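You operate a simulated robot arm through the tools that you are given. There is no shell and no other tool.

You are at the controls of a simulated robot arm. One attempt, no reset.

Task
Clamp the tank lid, run the vacuum into the green, switch it off and vent the tank to zero.
Fine: both clamps on before the vacuum starts; three seconds in the green before venting; the clamps stay on.

It is judged by the outcome, as a careful person would: the job done as asked, and still so three seconds after it is handed in. It fails if anything else is knocked over, pushed out of place, dropped, spilled or broken. Lids that push on must go on centred and level and be pressed home; caps that screw on are set level and turned clockwise until they are tight.

Robot
A 6-joint arm with a two-finger parallel gripper, fixed in place. Base frame: the origin is on the floor under the middle of its stand, x ahead of it, y to its left, z up. Units: cm, degrees, N and s.
With the tool pointing down near the work surface it reaches from about 36 to 86 cm from the base axis. Its first joint turns from -115.0 to 115.0 degrees. Payload 3.43 kg.
The TCP is the grasp point between the finger pads, 3.4 cm short of the fingertips. In the tool frame z runs along the fingers and y along their closing line. Largest opening 12.8 cm; finger width 2.4, thickness 1.2; the body of the gripper, 4.8 by 13 cm, starts 9.6 cm behind the TCP.
Orientation is that of the tool frame in the base frame, as a unit quaternion [w, x, y, z]. With the fingers straight down and closing along the base's y, the tool's x points along the base's -x, its y along +y and its z along -z.

Tools
- The arm moves only by the tool apply_moves. Its argument "steps" is a list of rows, each a list of 7 numbers: the shift along the tool's x, y, z in cm, then the turn, a rotation vector about the tool's x, y, z in degrees, then the closure, from 0 (fully open) to 1 (shut). In form: [[x, y, z, ax, ay, az, claw], ...]. A call has 1 to 20 rows; each row shifts and turns the commanded pose from where the row before left it, along the tool's axes as they then stand. Each row takes 0.2 s and may step no farther than 5 cm and 8.6 degrees from the row before; otherwise, or with a gripper value out of range, the whole call is refused. Where a pose cannot be reached the arm comes as near as it can. A force on the tool above 40 N (or 10 N above the force at the start of the call, whichever is more), or a blocked arm, ends the call early, and 0.2 s more pass. Each finger travels about 10.8 cm/s and halts on what it meets, pressing with about 40 N; the grip force reading is that of the motor and also rises with nothing between the fingers. The clock runs only during rows and for 0.2 s after the last one: add rows that do not move to give the fingers time. The reply holds the time, the measured pose of the TCP, the force on the tool along the base axes, the opening and the grip force, in the units named above and with some noise, with the torque about the TCP (base axes, N m) and any sound that the robot's microphone picked up.
- Cameras (640 x 400 px; columns grow to the right, rows downward): "scene" is fixed at [5.12, -49.96, 158.14]; the picture's right is [0.41, -0.91, 0.00], its down [-0.57, -0.26, -0.78] and it looks along [0.71, 0.32, -0.63] (base axes); focal length 349 px, centre (320, 200). "wrist" rides on the gripper at [7.6, -1.1, -16] in the tool frame; the picture's right is [0.15, 0.99, 0.00], its down [-0.88, 0.13, -0.46] and it looks along [-0.45, 0.07, 0.89] (tool axes); focal length 234 px, centre (320, 200). There is no depth. A picture from a camera that has moved, and an enlarged one, comes with that camera's place and axes in the base frame and with its lens.
- capture(camera): a new picture of that camera. It takes no simulated time.
- lift_body(by): moves the trunk up (or, below 0, down) by that many cm; the arm rides with it, the base frame stays. It gives what a move gives, with no picture.
- enlarge(camera, box): a new picture of the part [left, top, right, bottom] of that camera's present view, enlarged. It takes no simulated time.
- close_job(): hands the job in; it is judged then, once.

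Places have to be worked out from the pictures, the camera data and where the tool is seen. Open the gripper and draw the arm clear of the work before you hand the job in, unless the task says otherwise.

The tools are called by a JSON object that holds its "fn" and its "kwargs". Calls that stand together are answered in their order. apply_moves: Moves the arm, as the interface text tells. Its arguments: {"type":"object","properties":{"steps":{"type":"array"}},"required":["steps"]} The other tools are called the same way: lift_body (by) moves the trunk up or down; capture (camera) takes a picture; enlarge (camera, box) takes an enlarged picture of a part of a camera's view; close_job () hands the job in.

At the start:

```text
time: 0.0
tcp_pos: [47.1, -9.65, 126.6]
ee_rot: [0.001, 0.0, 1.0, 0.0]
ft_force: [-0.4, -0.2, -0.4]
wrist_torque: [0.0, 0.03, -0.01]
gripper_width: 12.8
gripper_force: 0.1
trunk travel left (down, up): [-67.5, 11.5]
```

scene: 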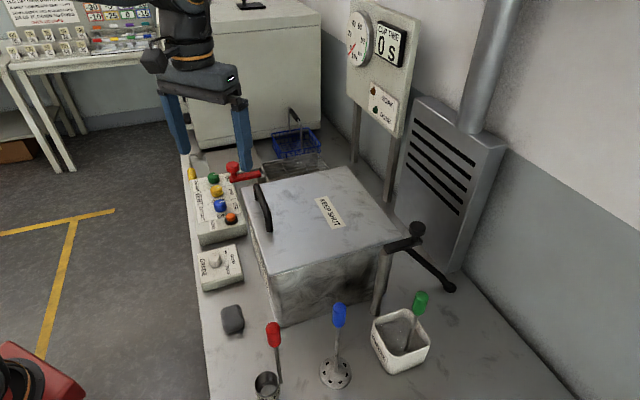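
wrist: 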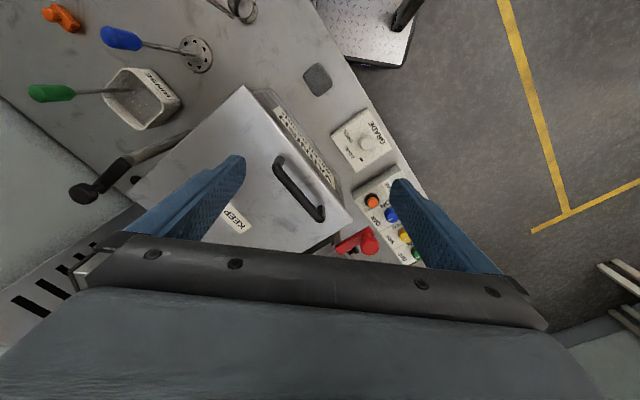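

I start by enlarging the parts of the scene that matter: the tank, the controls and the gauge.

{"fn": "enlarge", "kwargs": {"camera": "scene", "box": [180, 150, 280, 300]}}

{"fn": "enlarge", "kwargs": {"camera": "scene", "box": [320, 0, 440, 140]}}

{"fn": "enlarge", "kwargs": {"camera": "scene", "box": [340, 190, 480, 320]}}

{"fn": "enlarge", "kwargs": {"camera": "wrist", "box": [300, 80, 460, 280]}}

{"fn": "enlarge", "kwargs": {"camera": "scene", "box": [0, 0, 160, 100]}}

```text
2.67 times, centred on (230, 225) of scene
camera zoom: at [5.12, -49.96, 158.14], right [0.41, -0.91, 0.0], down [-0.57, -0.26, -0.78], along [0.71, 0.32, -0.63], focal length 930 px, centre (560, 133)
```

zoom: 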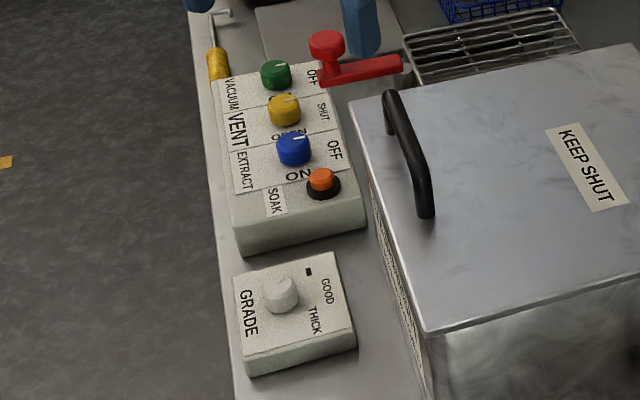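

```text
2.86 times, centred on (380, 70) of scene
camera zoom: at [5.12, -49.96, 158.14], right [0.41, -0.91, 0.0], down [-0.57, -0.26, -0.78], along [0.71, 0.32, -0.63], focal length 996 px, centre (149, 571)
```

zoom: 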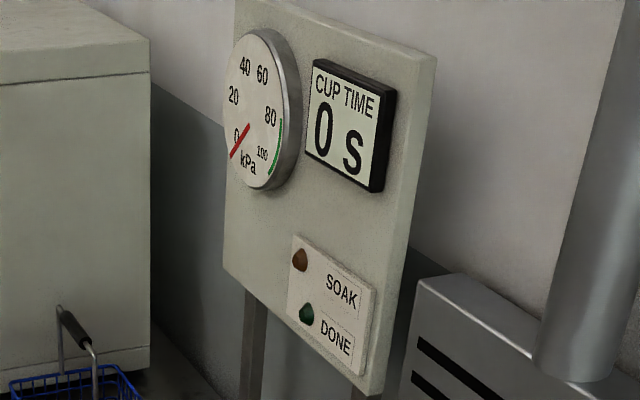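

```text
3.08 times, centred on (410, 255) of scene
camera zoom: at [5.12, -49.96, 158.14], right [0.41, -0.91, 0.0], down [-0.57, -0.26, -0.78], along [0.71, 0.32, -0.63], focal length 1073 px, centre (43, 31)
```

zoom: 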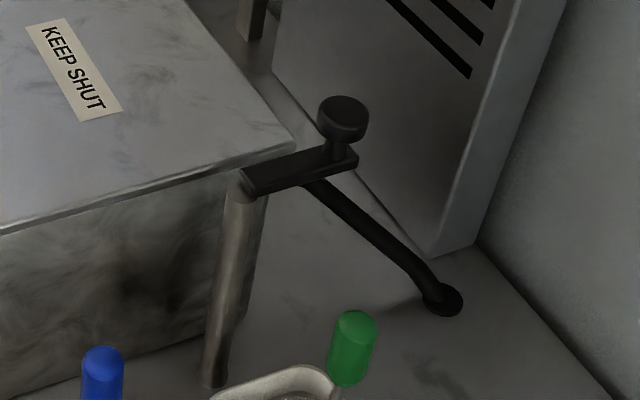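

```text
2.00 times, centred on (380, 180) of wrist
camera zoom: at [39.32, -10.91, 142.78], right [-0.15, 0.99, 0.0], down [0.88, 0.13, 0.46], along [0.45, 0.07, -0.89], focal length 468 px, centre (200, 240)
```

zoom: 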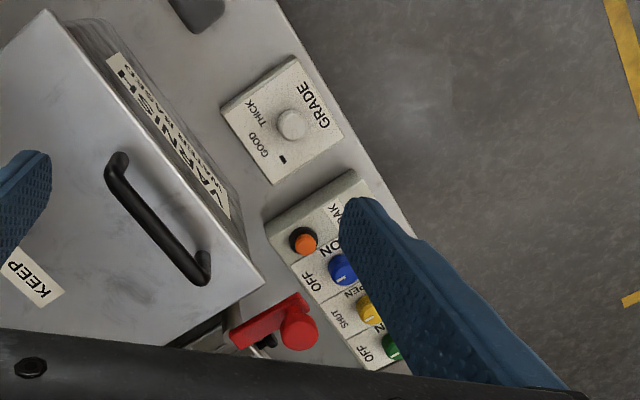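

```text
4.00 times, centred on (80, 50) of scene
camera zoom: at [5.12, -49.96, 158.14], right [0.41, -0.91, 0.0], down [-0.57, -0.26, -0.78], along [0.71, 0.32, -0.63], focal length 1394 px, centre (1280, 800)
```

zoom: 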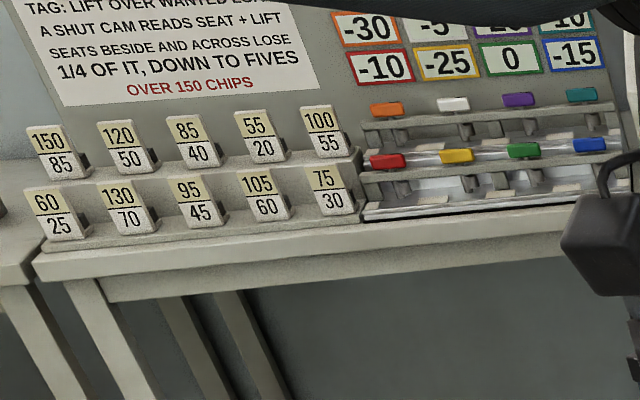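

Rough triangulation puts the GRADE knob near (51, 2, 87) and the black clamp knob near (61, -47, 108). I'll enlarge both clamps in both cameras for detail.

{"fn": "enlarge", "kwargs": {"camera": "wrist", "box": [50, 80, 210, 220]}}

{"fn": "enlarge", "kwargs": {"camera": "scene", "box": [375, 210, 465, 320]}}

{"fn": "enlarge", "kwargs": {"camera": "scene", "box": [180, 140, 280, 210]}}

{"fn": "enlarge", "kwargs": {"camera": "wrist", "box": [320, 180, 440, 270]}}

{"fn": "enlarge", "kwargs": {"camera": "scene", "box": [230, 160, 420, 330]}}

```text
2.86 times, centred on (130, 150) of wrist
camera zoom: at [39.32, -10.91, 142.78], right [-0.15, 0.99, 0.0], down [0.88, 0.13, 0.46], along [0.45, 0.07, -0.89], focal length 669 px, centre (863, 343)
```

zoom: 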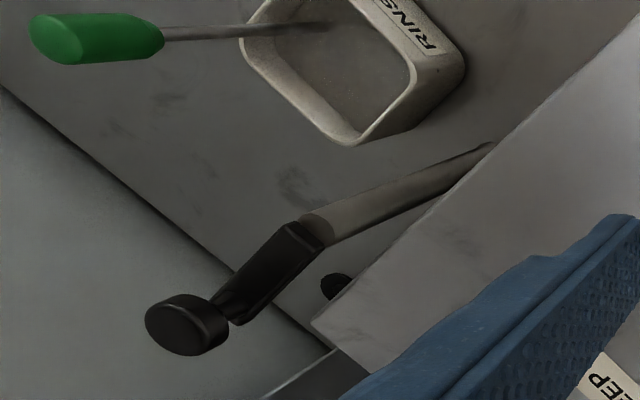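

```text
3.64 times, centred on (420, 265) of scene
camera zoom: at [5.12, -49.96, 158.14], right [0.41, -0.91, 0.0], down [-0.57, -0.26, -0.78], along [0.71, 0.32, -0.63], focal length 1268 px, centre (-44, -36)
```

zoom: 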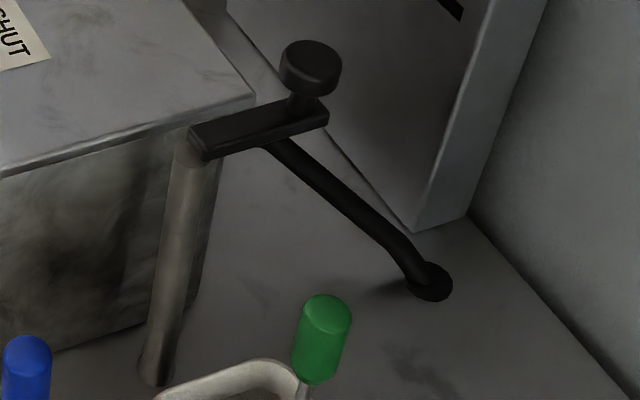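

```text
5.71 times, centred on (230, 175) of scene
camera zoom: at [5.12, -49.96, 158.14], right [0.41, -0.91, 0.0], down [-0.57, -0.26, -0.78], along [0.71, 0.32, -0.63], focal length 1992 px, centre (834, 343)
```

zoom: 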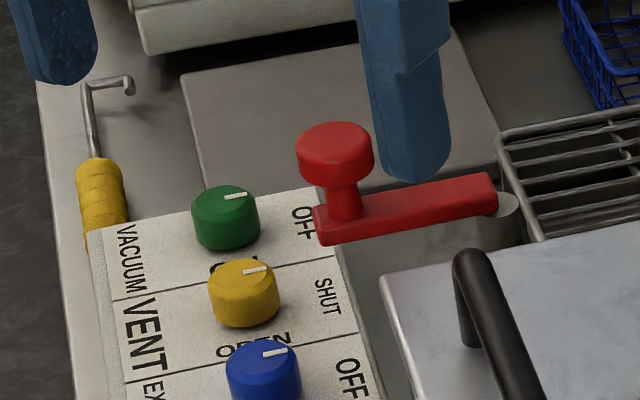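

```text
4.44 times, centred on (380, 225) of wrist
camera zoom: at [39.32, -10.91, 142.78], right [-0.15, 0.99, 0.0], down [0.88, 0.13, 0.46], along [0.45, 0.07, -0.89], focal length 1041 px, centre (53, 89)
```

zoom: 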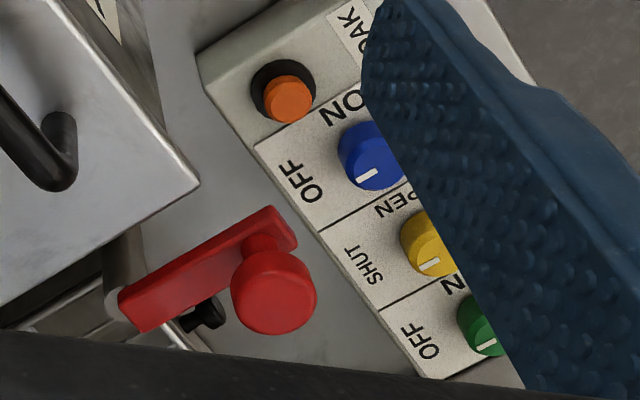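

```text
2.35 times, centred on (325, 245) of scene
camera zoom: at [5.12, -49.96, 158.14], right [0.41, -0.91, 0.0], down [-0.57, -0.26, -0.78], along [0.71, 0.32, -0.63], focal length 820 px, centre (308, 94)
```

zoom: 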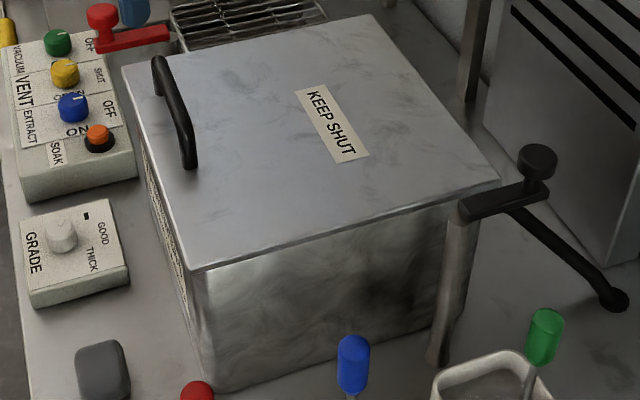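

The tank looks like a 31 cm square turned 45° to my axes. It's centred near (65, -22) with its lid top at about z 101, and each clamp is a swing arm pivoted on a post beside a corner. I'll move high above the red clamp, around (66.5, 3, 106), for a closer look.

{"fn": "apply_moves", "kwargs": {"steps": [[-3, 1.6, 0, 0, 0, 0, 0], [-3, 1.6, 0, 0, 0, 0, 0], [-3, 1.6, 0, 0, 0, 0, 0], [-3, 1.6, 0, 0, 0, 0, 0], [-3, 1.6, 0, 0, 0, 0, 0], [0, 0, 0, 0, 0, 0, 0]]}}

```text
time: 1.4
tcp_pos: [62.03, -1.79, 126.75]
ee_rot: [0.0, 0.0, 1.0, 0.0]
ft_force: [0.4, 1.0, 0.5]
wrist_torque: [-0.02, -0.01, -0.01]
gripper_width: 12.81
gripper_force: 0.0
trunk travel left (down, up): [-67.5, 11.5]
```

The move went as commanded. Next I take pictures from here.

{"fn": "capture", "kwargs": {"camera": "wrist"}}

{"fn": "capture", "kwargs": {"camera": "scene"}}

```text
taken
camera wrist: at [54.27, -2.92, 142.88], right [-0.15, 0.99, 0.0], down [0.88, 0.13, 0.46], along [0.45, 0.07, -0.89], focal length 234 px, centre (320, 200)
```

wrist: 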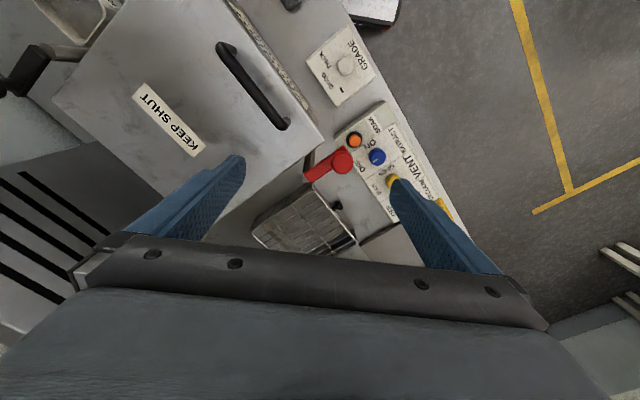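

```text
taken
```

scene: 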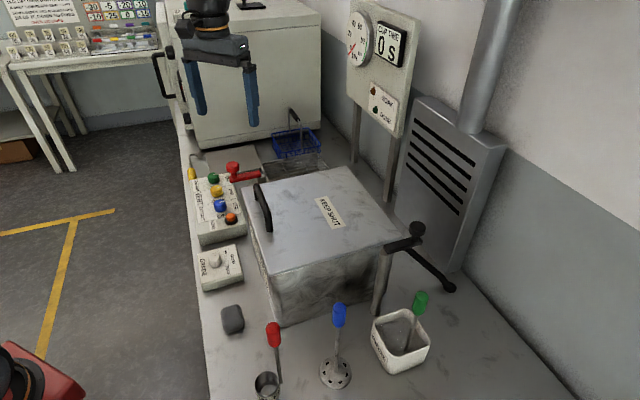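

Both pictures are clear, so I enlarge the red clamp and panel area and re-triangulate from here.

{"fn": "enlarge", "kwargs": {"camera": "wrist", "box": [240, 100, 440, 260]}}

{"fn": "enlarge", "kwargs": {"camera": "wrist", "box": [200, 20, 340, 140]}}

{"fn": "enlarge", "kwargs": {"camera": "scene", "box": [180, 150, 280, 230]}}

```text
2.50 times, centred on (340, 180) of wrist
camera zoom: at [54.27, -2.92, 142.88], right [-0.15, 0.99, 0.0], down [0.88, 0.13, 0.46], along [0.45, 0.07, -0.89], focal length 585 px, centre (270, 250)
```

zoom: 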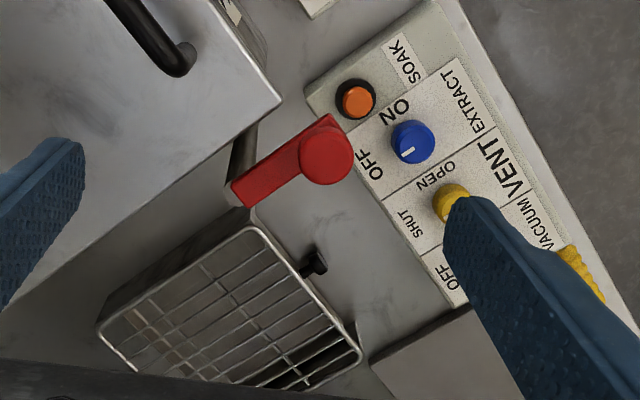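

```text
3.33 times, centred on (270, 80) of wrist
camera zoom: at [54.27, -2.92, 142.88], right [-0.15, 0.99, 0.0], down [0.88, 0.13, 0.46], along [0.45, 0.07, -0.89], focal length 781 px, centre (487, 600)
```

zoom: 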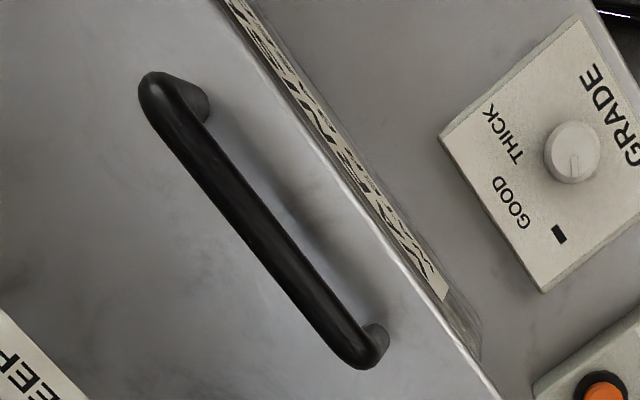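

```text
5.00 times, centred on (230, 190) of scene
camera zoom: at [5.12, -49.96, 158.14], right [0.41, -0.91, 0.0], down [-0.57, -0.26, -0.78], along [0.71, 0.32, -0.63], focal length 1743 px, centre (770, 250)
```

zoom: 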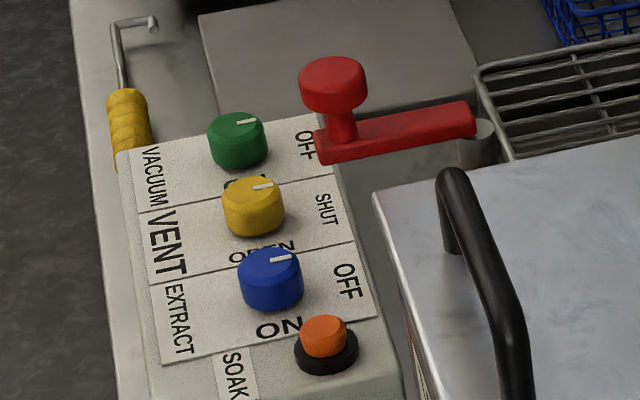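

Refined from this pose, the red knob is centred at about (65.1, 2.3) with its top at z 108.2, pivoting near (69.5, -2.4). The lid top is at about z 102.9. I'll line up over the knob with the fingers partly open, stop about 2 cm above it and check.

{"fn": "apply_moves", "kwargs": {"steps": [[-1.55, 2.05, 0, 0, 0, 0, 0.2], [-1.55, 2.05, 0, 0, 0, 0, 0.45], [0, 0, 3, 0, 0, 0, 0.45], [0, 0, 3, 0, 0, 0, 0.45], [0, 0, 3, 0, 0, 0, 0.45], [0, 0, 3, 0, 0, 0, 0.45], [0, 0, 0, 0, 0, 0, 0.45]]}}

{"fn": "capture", "kwargs": {"camera": "wrist"}}

{"fn": "enlarge", "kwargs": {"camera": "scene", "box": [180, 110, 280, 210]}}

```text
time: 3.0
tcp_pos: [65.21, 2.15, 114.72]
ee_rot: [0.0, -0.001, 1.0, 0.0]
ft_force: [-0.1, -0.2, -0.6]
wrist_torque: [-0.02, 0.03, 0.02]
gripper_width: 7.03
gripper_force: 0.0
trunk travel left (down, up): [-67.5, 11.5]
```

```text
taken
camera wrist: at [57.38, 1.06, 130.77], right [-0.15, 0.99, 0.0], down [0.88, 0.13, 0.46], along [0.45, 0.07, -0.89], focal length 234 px, centre (320, 200)
```

wrist: 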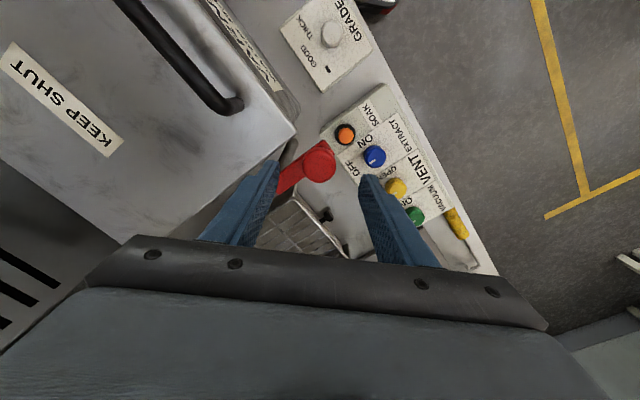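

```text
4.00 times, centred on (230, 160) of scene
camera zoom: at [5.12, -49.96, 158.14], right [0.41, -0.91, 0.0], down [-0.57, -0.26, -0.78], along [0.71, 0.32, -0.63], focal length 1394 px, centre (680, 360)
```

zoom: 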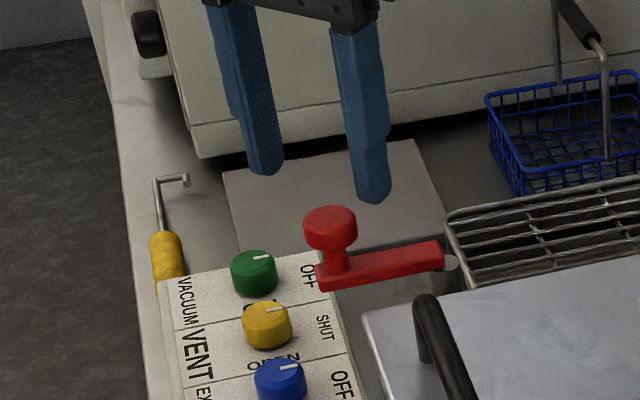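

I enlarge the wrist view to check the alignment of the fingers to the red knob.

{"fn": "enlarge", "kwargs": {"camera": "wrist", "box": [240, 110, 400, 230]}}

```text
3.33 times, centred on (320, 170) of wrist
camera zoom: at [57.38, 1.06, 130.77], right [-0.15, 0.99, 0.0], down [0.88, 0.13, 0.46], along [0.45, 0.07, -0.89], focal length 781 px, centre (320, 300)
```

zoom: 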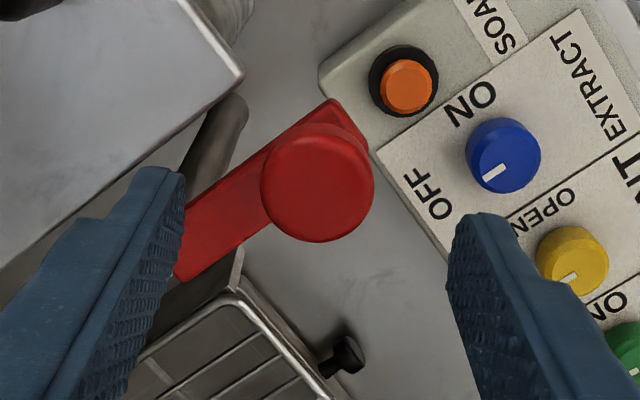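

The knob top centre works out at (65.1, 2.2), so it's right under the TCP. I lower to z 108.8, which puts the fingertips at about 105.4, above the bar, and grip the knob.

{"fn": "apply_moves", "kwargs": {"steps": [[0.1, 0, 2, 0, 0, 0, 0.45], [0, 0, 2, 0, 0, 0, 0.45], [0, 0, 1.9, 0, 0, 0, 0.45], [0, 0, 0, 0, 0, 0, 0.6], [0, 0, 0, 0, 0, 0, 0.8], [0, 0, 0, 0, 0, 0, 0.8]]}}

{"fn": "enlarge", "kwargs": {"camera": "scene", "box": [180, 110, 280, 210]}}

{"fn": "enlarge", "kwargs": {"camera": "wrist", "box": [220, 110, 420, 250]}}

```text
time: 4.4
tcp_pos: [65.07, 2.15, 108.78]
ee_rot: [0.0, 0.001, 1.0, 0.0]
ft_force: [-0.9, -17.3, -3.1]
wrist_torque: [-0.17, -0.36, -0.48]
gripper_width: 3.25
gripper_force: 45.1
trunk travel left (down, up): [-67.5, 11.5]
```

```text
4.00 times, centred on (230, 160) of scene
camera zoom: at [5.12, -49.96, 158.14], right [0.41, -0.91, 0.0], down [-0.57, -0.26, -0.78], along [0.71, 0.32, -0.63], focal length 1394 px, centre (680, 360)
```

zoom: 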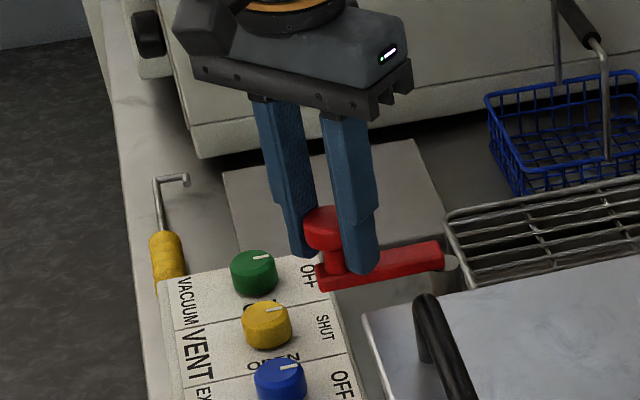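

```text
2.86 times, centred on (320, 180) of wrist
camera zoom: at [57.37, 0.99, 124.9], right [-0.15, 0.99, 0.0], down [0.88, 0.13, 0.46], along [0.45, 0.07, -0.89], focal length 669 px, centre (320, 257)
```

zoom: 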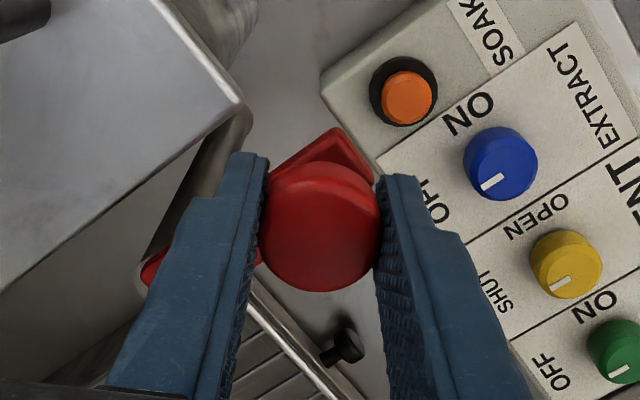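

The red knob is held, 3.25 cm across, and the side load shows it resting against its outward stop, so it swings the other way, over the lid. I'll ease to a loose cage round the knob and walk it along the arc, pausing halfway.

{"fn": "apply_moves", "kwargs": {"steps": [[0, 0, 0, 0, 0, 0, 0.73], [0.71, -0.82, 0, 0, 0, 0, 0.73], [0.51, -0.95, 0, 0, 0, 0, 0.73], [0.35, -1.05, 0, 0, 0, 0, 0.73], [0.1, -1.09, 0, 0, 0, 0, 0.73], [-0.05, -1.12, 0, 0, 0, 0, 0.73]]}}

{"fn": "enlarge", "kwargs": {"camera": "scene", "box": [180, 110, 300, 230]}}

{"fn": "capture", "kwargs": {"camera": "wrist"}}

```text
time: 5.8
tcp_pos: [63.47, -2.67, 108.86]
ee_rot: [0.0, 0.0, 1.0, 0.0]
ft_force: [0.9, 0.7, 0.1]
wrist_torque: [0.02, 0.02, -0.01]
gripper_width: 3.45
gripper_force: 0.1
trunk travel left (down, up): [-67.5, 11.5]
```

```text
3.33 times, centred on (240, 170) of scene
camera zoom: at [5.12, -49.96, 158.14], right [0.41, -0.91, 0.0], down [-0.57, -0.26, -0.78], along [0.71, 0.32, -0.63], focal length 1162 px, centre (587, 300)
```

zoom: 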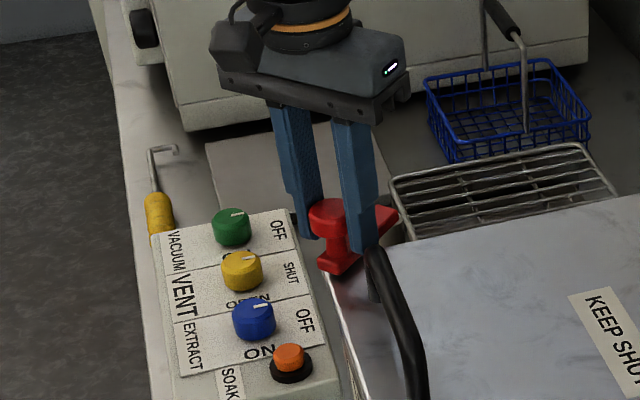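

```text
taken
camera wrist: at [55.74, -3.84, 124.93], right [-0.15, 0.99, 0.0], down [0.88, 0.13, 0.46], along [0.45, 0.07, -0.89], focal length 234 px, centre (320, 200)
```

wrist: 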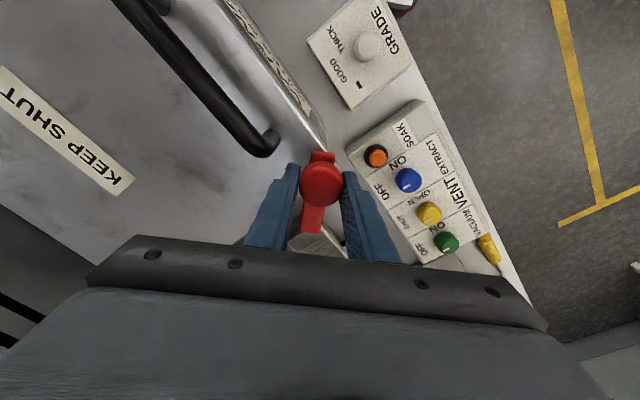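

The clamp swings freely. I check the clearance between the near finger and the lid handle before I finish the arc.

{"fn": "enlarge", "kwargs": {"camera": "wrist", "box": [220, 100, 400, 250]}}

```text
2.67 times, centred on (310, 175) of wrist
camera zoom: at [55.74, -3.84, 124.93], right [-0.15, 0.99, 0.0], down [0.88, 0.13, 0.46], along [0.45, 0.07, -0.89], focal length 624 px, centre (347, 267)
```

zoom: 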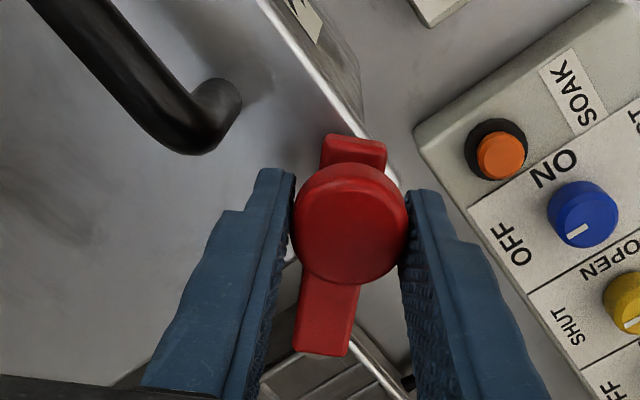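

The handle's outermost edge is near x 62.1, so I add a little +x offset, which keeps the finger about 1 cm clear. Then I run the rest of the arc.

{"fn": "apply_moves", "kwargs": {"steps": [[-0.4, -1.1, 0, 0, 0, 0, 0.73], [-0.45, -1.05, 0, 0, 0, 0, 0.73], [-0.5, -0.97, 0, 0, 0, 0, 0.73], [-0.6, -0.88, 0, 0, 0, 0, 0.73], [0, 0, 0, 0, 0, 0, 0.73]]}}

{"fn": "enlarge", "kwargs": {"camera": "scene", "box": [180, 110, 300, 230]}}

{"fn": "enlarge", "kwargs": {"camera": "wrist", "box": [220, 100, 400, 250]}}

```text
time: 7.0
tcp_pos: [65.33, -6.57, 108.76]
ee_rot: [0.001, 0.0, 1.0, 0.0]
ft_force: [-0.2, -0.9, 0.4]
wrist_torque: [0.0, 0.01, 0.0]
gripper_width: 3.45
gripper_force: 0.1
trunk travel left (down, up): [-67.5, 11.5]
```

```text
3.33 times, centred on (240, 170) of scene
camera zoom: at [5.12, -49.96, 158.14], right [0.41, -0.91, 0.0], down [-0.57, -0.26, -0.78], along [0.71, 0.32, -0.63], focal length 1162 px, centre (587, 300)
```

zoom: 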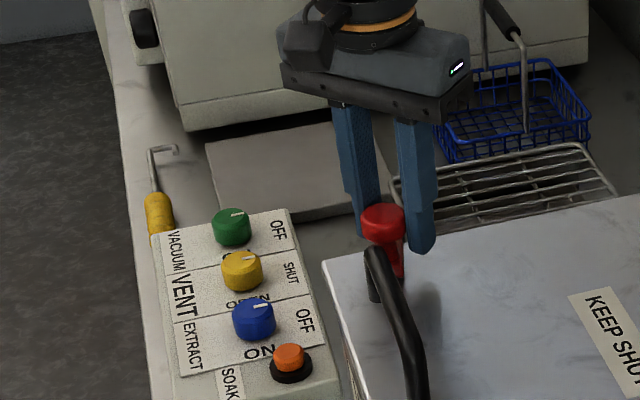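

```text
2.67 times, centred on (310, 175) of wrist
camera zoom: at [57.66, -7.79, 124.91], right [-0.15, 0.99, 0.0], down [0.88, 0.13, 0.46], along [0.45, 0.07, -0.89], focal length 624 px, centre (347, 267)
```

zoom: 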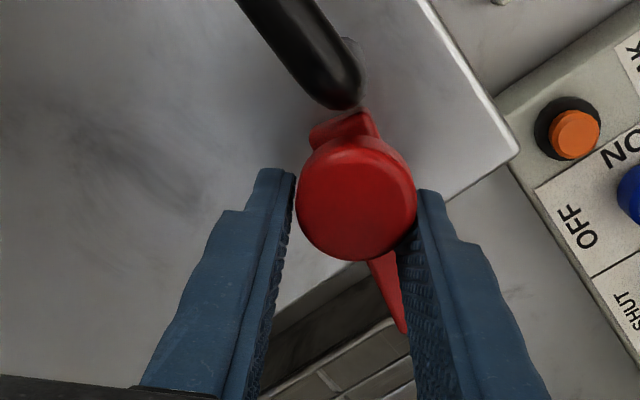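

The red arm is about 84° round, with the knob near (64.2, -6.5), and I've met no resistance yet. I continue the swing in small steps, looking for the end stop.

{"fn": "apply_moves", "kwargs": {"steps": [[-0.35, -0.5, 0, 0, 0, 0, 0.73], [-0.35, -0.5, 0, 0, 0, 0, 0.73], [-0.4, -0.45, 0, 0, 0, 0, 0.73], [0, 0, 0, 0, 0, 0, 0.73]]}}

{"fn": "enlarge", "kwargs": {"camera": "wrist", "box": [220, 100, 400, 250]}}

```text
time: 8.0
tcp_pos: [66.53, -7.99, 108.8]
ee_rot: [0.0, 0.001, 1.0, 0.0]
ft_force: [-1.2, 6.0, -1.4]
wrist_torque: [-0.01, -0.02, -0.05]
gripper_width: 3.71
gripper_force: 2.6
trunk travel left (down, up): [-67.5, 11.5]
```

```text
2.67 times, centred on (310, 175) of wrist
camera zoom: at [58.78, -9.17, 124.91], right [-0.15, 0.99, 0.0], down [0.88, 0.13, 0.46], along [0.45, 0.07, -0.89], focal length 624 px, centre (347, 267)
```

zoom: 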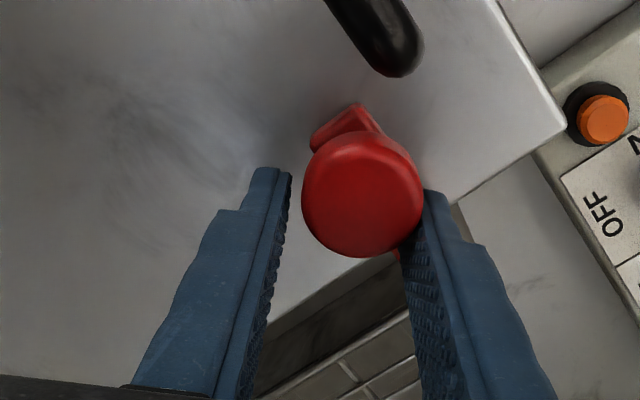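

The fingers now feel 6 N in +y and have been spread slightly, so the red arm is at or very near its stop. I push a touch further to confirm.

{"fn": "apply_moves", "kwargs": {"steps": [[-0.1, -0.3, 0, 0, 0, 0, 0.73], [-0.1, -0.3, 0, 0, 0, 0, 0.73], [0, 0, 0, 0, 0, 0, 0.73]]}}

{"fn": "enlarge", "kwargs": {"camera": "wrist", "box": [220, 100, 400, 250]}}

{"fn": "enlarge", "kwargs": {"camera": "scene", "box": [200, 140, 300, 230]}}

```text
time: 8.8
tcp_pos: [66.73, -8.53, 108.91]
ee_rot: [0.0, 0.0, 1.0, 0.001]
ft_force: [-8.7, 22.4, 2.8]
wrist_torque: [0.28, 0.24, -0.05]
gripper_width: 4.76
gripper_force: 11.3
trunk travel left (down, up): [-67.5, 11.5]
```

```text
2.67 times, centred on (310, 175) of wrist
camera zoom: at [58.88, -9.71, 124.92], right [-0.15, 0.99, 0.0], down [0.88, 0.13, 0.46], along [0.45, 0.07, -0.89], focal length 624 px, centre (347, 267)
```

zoom: 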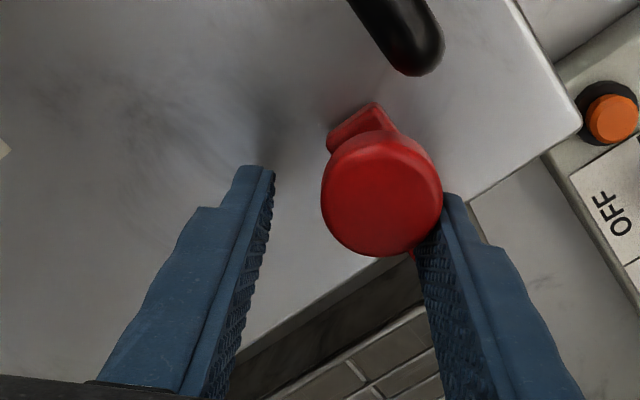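

```text
4.44 times, centred on (250, 185) of scene
camera zoom: at [5.12, -49.96, 158.14], right [0.41, -0.91, 0.0], down [-0.57, -0.26, -0.78], along [0.71, 0.32, -0.63], focal length 1549 px, centre (631, 267)
```

zoom: 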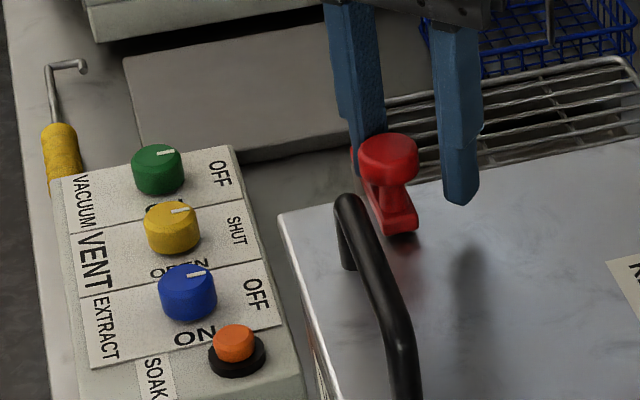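

22 N and the arm no longer moves, so the red clamp is hard against its stop over the lid. I back off, open, rise clear and travel across to the black clamp near (61, -47).

{"fn": "apply_moves", "kwargs": {"steps": [[0, 0.6, 0, 0, 0, 0, 0.55], [0, 0, 0, 0, 0, 0, 0.45], [0, 0, -2, 0, 0, 0, 0.45], [0, 0, -3, 0, 0, 0, 0.45], [0, 0, -3, 0, 0, 0, 0.45], [0, 0, -3, 0, 0, 0, 0.45], [0.5, -3.9, -0.5, 0, 0, 0, 0.45], [0.5, -4, 0, 0, 0, 0, 0.45], [0.5, -4, 0, 0, 0, 0, 0.45], [0.5, -4, 0, 0, 0, 0, 0.45], [0.5, -4, 0, 0, 0, 0, 0.45], [0.5, -4, 0, 0, 0, 0, 0.45], [0.5, -4, 0, 0, 0, 0, 0.45], [0.5, -4, 0, 0, 0, 0, 0.45], [0.5, -4, 0, 0, 0, 0, 0.45], [0, 0, 0, 0, 0, 0, 0.45]]}}

{"fn": "capture", "kwargs": {"camera": "wrist"}}

{"fn": "capture", "kwargs": {"camera": "scene"}}

```text
time: 12.2
tcp_pos: [62.28, -43.75, 120.37]
ee_rot: [-0.001, 0.0, 1.0, 0.0]
ft_force: [-0.8, 0.2, 0.1]
wrist_torque: [0.0, 0.02, 0.02]
gripper_width: 7.04
gripper_force: 0.0
trunk travel left (down, up): [-67.5, 11.5]
```

```text
taken
camera wrist: at [54.52, -45.01, 136.47], right [-0.15, 0.99, 0.0], down [0.88, 0.13, 0.46], along [0.45, 0.07, -0.89], focal length 234 px, centre (320, 200)
```

wrist: 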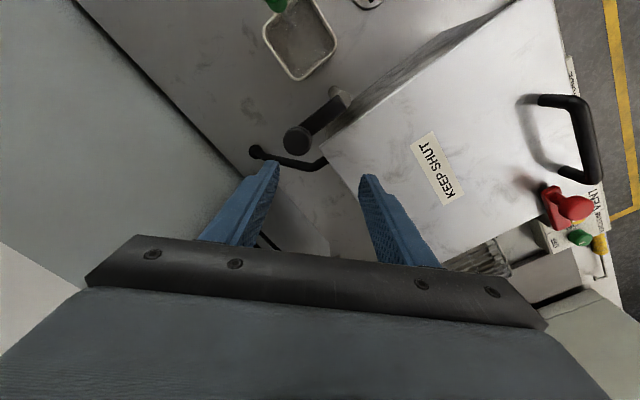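

```text
taken
```

scene: 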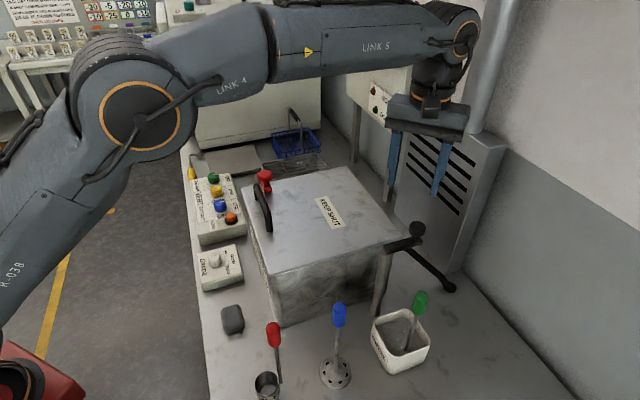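

The red clamp stays over the lid. I enlarge the black clamp to locate its knob.

{"fn": "enlarge", "kwargs": {"camera": "wrist", "box": [230, 70, 390, 200]}}

{"fn": "enlarge", "kwargs": {"camera": "wrist", "box": [500, 70, 640, 270]}}

{"fn": "enlarge", "kwargs": {"camera": "scene", "box": [370, 90, 480, 310]}}

```text
3.08 times, centred on (310, 135) of wrist
camera zoom: at [54.52, -45.01, 136.47], right [-0.15, 0.99, 0.0], down [0.88, 0.13, 0.46], along [0.45, 0.07, -0.89], focal length 720 px, centre (351, 400)
```

zoom: 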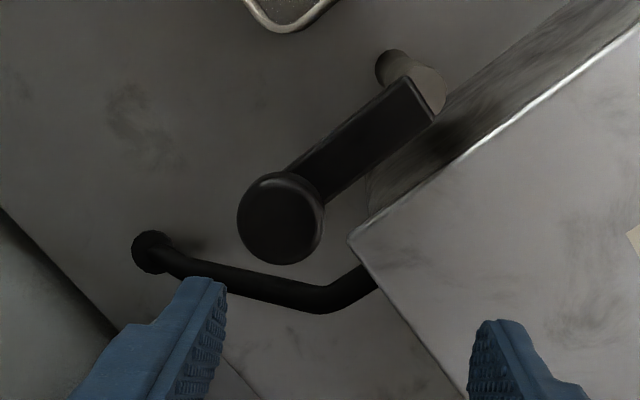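

```text
2.00 times, centred on (570, 170) of wrist
camera zoom: at [54.52, -45.01, 136.47], right [-0.15, 0.99, 0.0], down [0.88, 0.13, 0.46], along [0.45, 0.07, -0.89], focal length 468 px, centre (-180, 260)
```

zoom: 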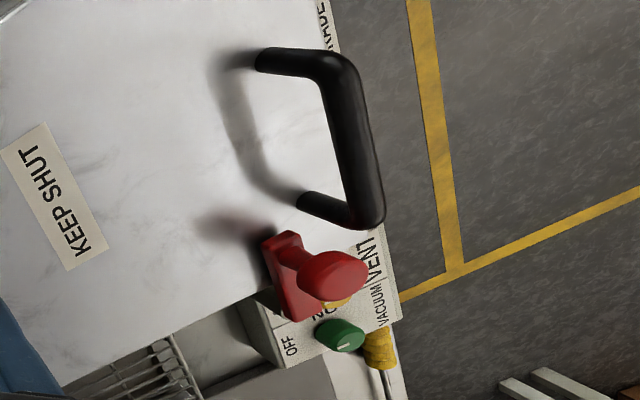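

```text
1.82 times, centred on (425, 200) of scene
camera zoom: at [5.12, -49.96, 158.14], right [0.41, -0.91, 0.0], down [-0.57, -0.26, -0.78], along [0.71, 0.32, -0.63], focal length 634 px, centre (129, 200)
```

zoom: 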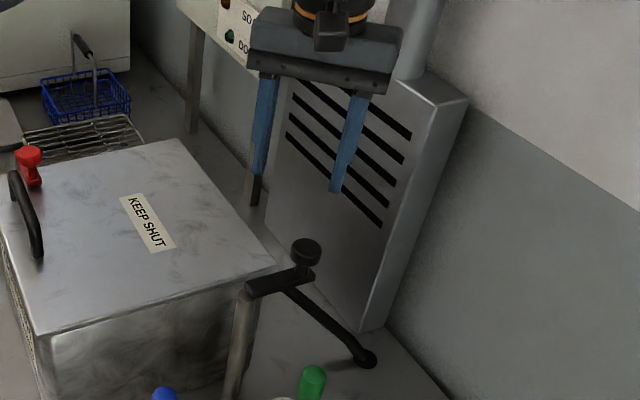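

The black knob centre computes to (61.5, -46.8), pivot near (56.6, -42.1). I move over it, descend to z 108.8 and close to a loose cage.

{"fn": "apply_moves", "kwargs": {"steps": [[0.4, -1.55, 0, 0, 0, 0, 0.45], [0.4, -1.5, 0, 0, 0, 0, 0.45], [0, 0, 3, 0, 0, 0, 0.45], [0, 0, 3, 0, 0, 0, 0.45], [0, 0, 0, 0, 0, 0, 0.45]]}}

{"fn": "enlarge", "kwargs": {"camera": "wrist", "box": [230, 80, 410, 220]}}

```text
time: 13.4
tcp_pos: [61.42, -47.01, 114.07]
ee_rot: [0.0, 0.0, 1.0, 0.0]
ft_force: [-0.2, 0.9, 1.0]
wrist_torque: [0.02, -0.01, 0.01]
gripper_width: 7.06
gripper_force: 0.0
trunk travel left (down, up): [-67.5, 11.5]
```

```text
2.86 times, centred on (320, 150) of wrist
camera zoom: at [53.7, -48.15, 130.25], right [-0.15, 0.99, 0.0], down [0.88, 0.13, 0.46], along [0.45, 0.07, -0.89], focal length 669 px, centre (320, 343)
```

zoom: 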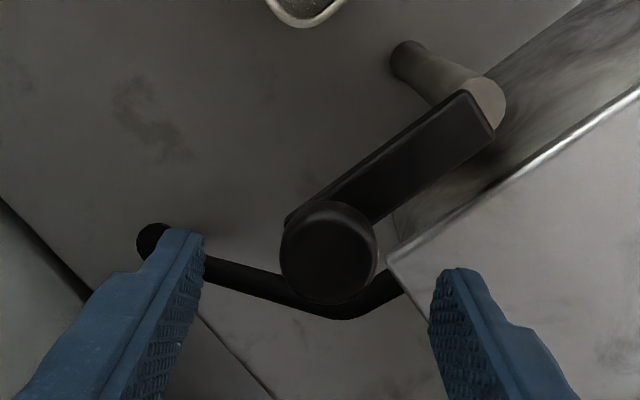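

The knob centre is at (61.5, -46.6). I shift +0.35 cm in y, descend and close to the loose cage.

{"fn": "apply_moves", "kwargs": {"steps": [[-0.05, 0.35, 2, 0, 0, 0, 0.45], [0, 0, 2, 0, 0, 0, 0.45], [0, 0, 1.3, 0, 0, 0, 0.45], [0, 0, 0, 0, 0, 0, 0.6], [0, 0, 0, 0, 0, 0, 0.73], [0, 0, 0, 0, 0, 0, 0.73]]}}

{"fn": "enlarge", "kwargs": {"camera": "wrist", "box": [230, 80, 410, 220]}}

{"fn": "enlarge", "kwargs": {"camera": "scene", "box": [350, 120, 480, 310]}}

```text
time: 14.8
tcp_pos: [61.49, -46.72, 108.97]
ee_rot: [0.0, 0.0, 1.0, 0.0]
ft_force: [-0.3, -0.5, 0.4]
wrist_torque: [-0.03, 0.01, -0.03]
gripper_width: 3.45
gripper_force: 0.0
trunk travel left (down, up): [-67.5, 11.5]
```

```text
2.86 times, centred on (320, 150) of wrist
camera zoom: at [53.73, -47.87, 125.09], right [-0.15, 0.99, 0.0], down [0.88, 0.13, 0.46], along [0.45, 0.07, -0.89], focal length 669 px, centre (320, 343)
```

zoom: 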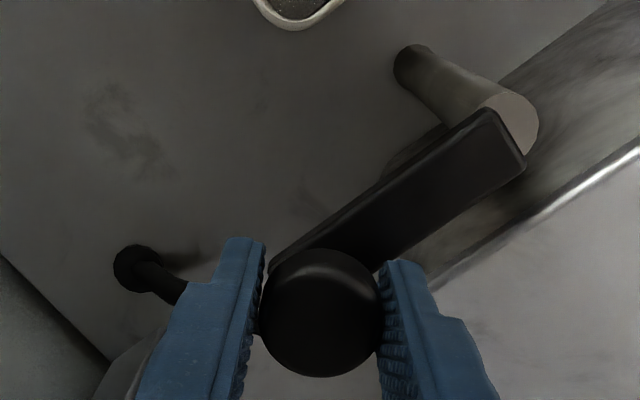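

```text
2.11 times, centred on (415, 215) of scene
camera zoom: at [5.12, -49.96, 158.14], right [0.41, -0.91, 0.0], down [-0.57, -0.26, -0.78], along [0.71, 0.32, -0.63], focal length 734 px, centre (120, 168)
```

zoom: 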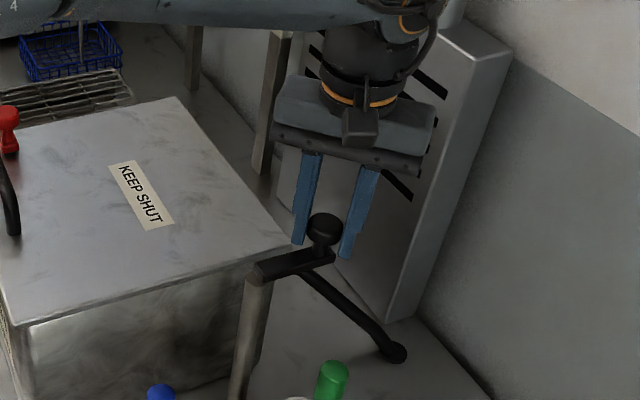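

The black knob is caged between the pads. I walk it round the arc toward the lid.

{"fn": "apply_moves", "kwargs": {"steps": [[-0.6, 0.86, 0, 0, 0, 0, 0.73], [-0.57, 1.01, 0, 0, 0, 0, 0.73], [-0.4, 1.1, 0, 0, 0, 0, 0.73], [-0.2, 1.15, 0, 0, 0, 0, 0.73], [0, 1.16, 0, 0, 0, 0, 0.73], [0.2, 1.15, 0, 0, 0, 0, 0.73], [0, 0, 0, 0, 0, 0, 0.73]]}}

{"fn": "enlarge", "kwargs": {"camera": "wrist", "box": [230, 80, 410, 220]}}

```text
time: 16.4
tcp_pos: [62.93, -40.24, 108.96]
ee_rot: [0.0, 0.0, 1.0, 0.0]
ft_force: [-0.3, -0.1, -1.0]
wrist_torque: [-0.01, 0.01, 0.02]
gripper_width: 3.45
gripper_force: 0.1
trunk travel left (down, up): [-67.5, 11.5]
```

```text
2.86 times, centred on (320, 150) of wrist
camera zoom: at [55.2, -41.33, 125.1], right [-0.15, 0.99, 0.0], down [0.88, 0.13, 0.46], along [0.45, 0.07, -0.89], focal length 669 px, centre (320, 343)
```

zoom: 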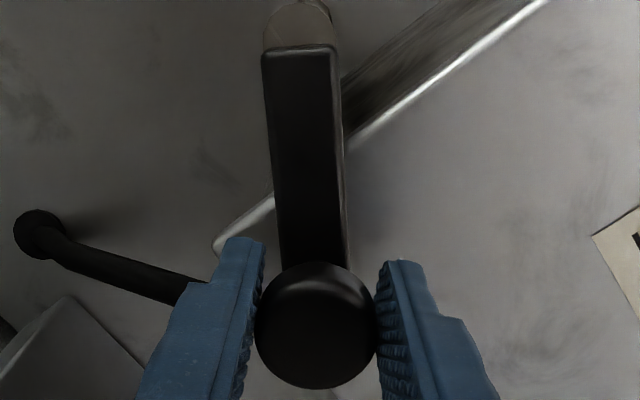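

The arm is swinging cleanly and is just past the middle of the arc. I continue to the stop.

{"fn": "apply_moves", "kwargs": {"steps": [[0.4, 1.1, 0, 0, 0, 0, 0.73], [0.58, 1.01, 0, 0, 0, 0, 0.73], [0.7, 0.9, 0, 0, 0, 0, 0.73], [0.4, 0.5, 0, 0, 0, 0, 0.73], [0.3, 0.4, 0, 0, 0, 0, 0.73], [0, 0, 0, 0, 0, 0, 0.73]]}}

{"fn": "enlarge", "kwargs": {"camera": "wrist", "box": [230, 80, 410, 220]}}

```text
time: 17.8
tcp_pos: [60.61, -36.41, 108.94]
ee_rot: [0.0, -0.001, 1.0, 0.0]
ft_force: [1.7, -8.0, 2.0]
wrist_torque: [-0.08, -0.06, -0.03]
gripper_width: 3.91
gripper_force: 3.7
trunk travel left (down, up): [-67.5, 11.5]
```

```text
2.86 times, centred on (320, 150) of wrist
camera zoom: at [52.88, -37.6, 125.09], right [-0.15, 0.99, 0.0], down [0.88, 0.13, 0.46], along [0.45, 0.07, -0.89], focal length 669 px, centre (320, 343)
```

zoom: 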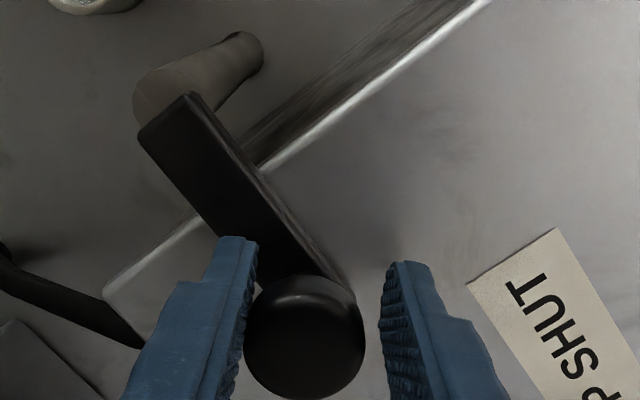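

I feel 8 N and the fingers are being spread, the same sign as at the red stop. I push a little more to confirm.

{"fn": "apply_moves", "kwargs": {"steps": [[0.1, 0.3, 0, 0, 0, 0, 0.73], [0.1, 0.3, 0, 0, 0, 0, 0.73], [0, 0, 0, 0, 0, 0, 0.73]]}}

{"fn": "enlarge", "kwargs": {"camera": "wrist", "box": [230, 80, 410, 220]}}

```text
time: 18.6
tcp_pos: [60.4, -35.98, 108.86]
ee_rot: [0.001, 0.0, 1.0, 0.0]
ft_force: [6.0, -25.3, -0.3]
wrist_torque: [-0.22, -0.37, -0.03]
gripper_width: 4.88
gripper_force: 12.5
trunk travel left (down, up): [-67.5, 11.5]
```

```text
2.86 times, centred on (320, 150) of wrist
camera zoom: at [52.71, -37.09, 125.05], right [-0.15, 0.99, 0.0], down [0.88, 0.13, 0.46], along [0.45, 0.07, -0.89], focal length 669 px, centre (320, 343)
```

zoom: 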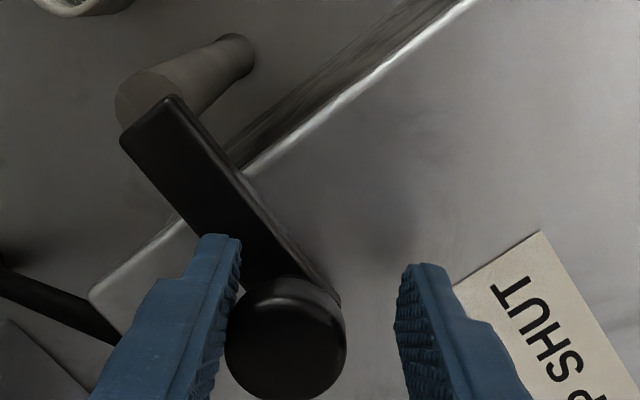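

Both clamps are on and against their stops. I release, rise to z 121 and carry the open gripper over to the control panel at roughly (70, 14).

{"fn": "apply_moves", "kwargs": {"steps": [[0, -0.6, 0, 0, 0, 0, 0.55], [0, 0, 0, 0, 0, 0, 0.45], [0, 0, -2, 0, 0, 0, 0.45], [0, 0, -3, 0, 0, 0, 0.45], [0, 0, -3, 0, 0, 0, 0.45], [0, 0, -4, 0, 0, 0, 0.45], [-0.8, 4.2, 0, 0, 0, 0, 0.45], [-0.8, 4.2, 0, 0, 0, 0, 0.45], [-0.8, 4.2, 0, 0, 0, 0, 0.45], [-0.8, 4.2, 0, 0, 0, 0, 0.45], [-0.8, 4.2, 0, 0, 0, 0, 0.45], [-0.8, 4.2, 0, 0, 0, 0, 0.45], [-0.8, 4.2, 0, 0, 0, 0, 0.45], [-0.8, 4.2, 0, 0, 0, 0, 0.45], [-0.8, 4.2, 0, 0, 0, 0, 0.45], [-0.8, 4.2, 0, 0, 0, 0, 0.45], [-0.8, 4.2, 0, 0, 0, 0, 0.45], [-0.8, 4.2, 0, 0, 0, 0, 0.45], [0, 0, 0, 0, 0, 0, 0.45]]}}

{"fn": "capture", "kwargs": {"camera": "wrist"}}

{"fn": "capture", "kwargs": {"camera": "scene"}}

```text
time: 22.6
tcp_pos: [70.43, 13.83, 120.81]
ee_rot: [0.0, 0.0, 1.0, -0.001]
ft_force: [-0.7, -0.6, -0.9]
wrist_torque: [-0.05, 0.02, -0.02]
gripper_width: 7.02
gripper_force: 0.1
trunk travel left (down, up): [-67.5, 11.5]
```

```text
taken
camera wrist: at [62.49, 12.75, 136.87], right [-0.15, 0.99, 0.0], down [0.88, 0.13, 0.46], along [0.45, 0.07, -0.89], focal length 234 px, centre (320, 200)
```

wrist: 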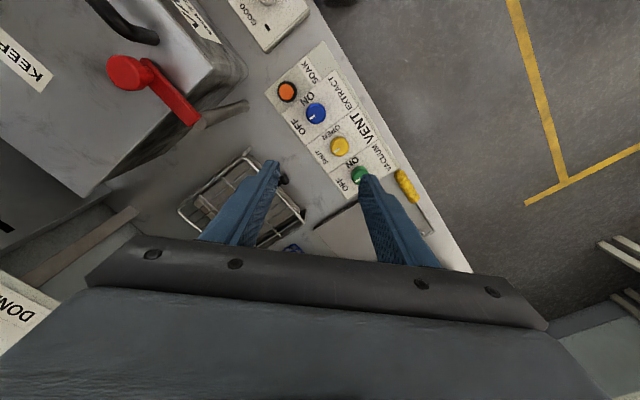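

```text
taken
```

scene: 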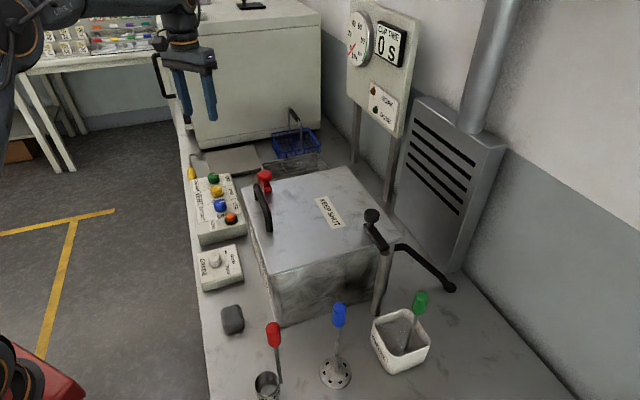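

Both clamps now lie across the lid and the gauge is unobstructed in the scene view. I enlarge the panel and the gauge for position and label detail.

{"fn": "enlarge", "kwargs": {"camera": "wrist", "box": [260, 60, 420, 220]}}

{"fn": "enlarge", "kwargs": {"camera": "scene", "box": [185, 165, 275, 235]}}

{"fn": "enlarge", "kwargs": {"camera": "scene", "box": [235, 160, 420, 280]}}

{"fn": "enlarge", "kwargs": {"camera": "scene", "box": [340, 0, 410, 70]}}

```text
2.50 times, centred on (340, 140) of wrist
camera zoom: at [62.49, 12.75, 136.87], right [-0.15, 0.99, 0.0], down [0.88, 0.13, 0.46], along [0.45, 0.07, -0.89], focal length 585 px, centre (270, 350)
```

zoom: 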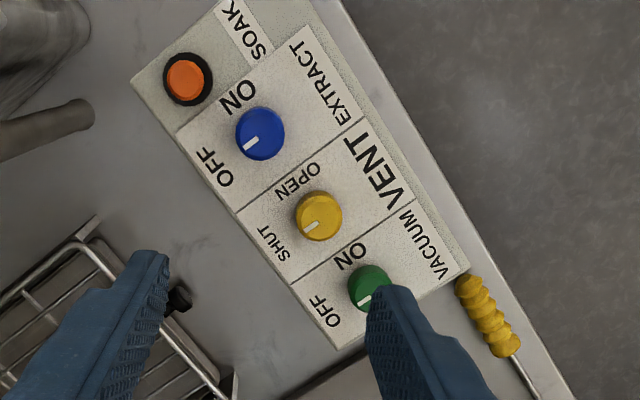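

```text
5.71 times, centred on (230, 200) of scene
camera zoom: at [5.12, -49.96, 158.14], right [0.41, -0.91, 0.0], down [-0.57, -0.26, -0.78], along [0.71, 0.32, -0.63], focal length 1992 px, centre (834, 200)
```

zoom: 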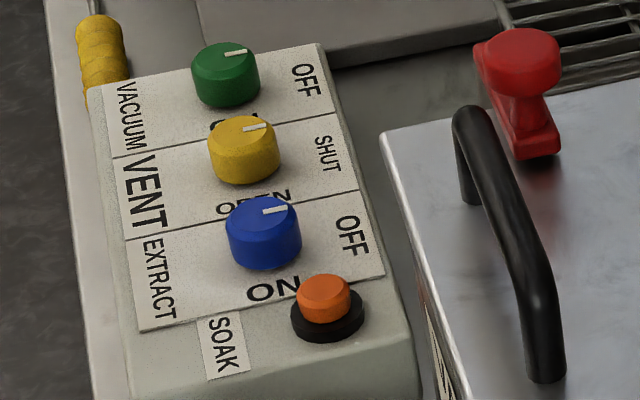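

```text
3.33 times, centred on (328, 220) of scene
camera zoom: at [5.12, -49.96, 158.14], right [0.41, -0.91, 0.0], down [-0.57, -0.26, -0.78], along [0.71, 0.32, -0.63], focal length 1162 px, centre (295, 133)
```

zoom: 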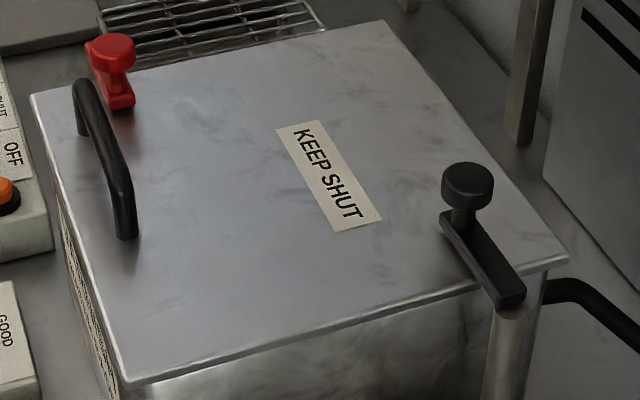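

```text
5.71 times, centred on (375, 35) of scene
camera zoom: at [5.12, -49.96, 158.14], right [0.41, -0.91, 0.0], down [-0.57, -0.26, -0.78], along [0.71, 0.32, -0.63], focal length 1992 px, centre (6, 1143)
```

zoom: 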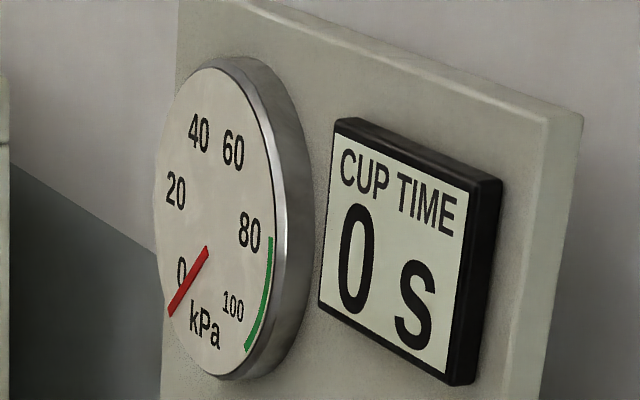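

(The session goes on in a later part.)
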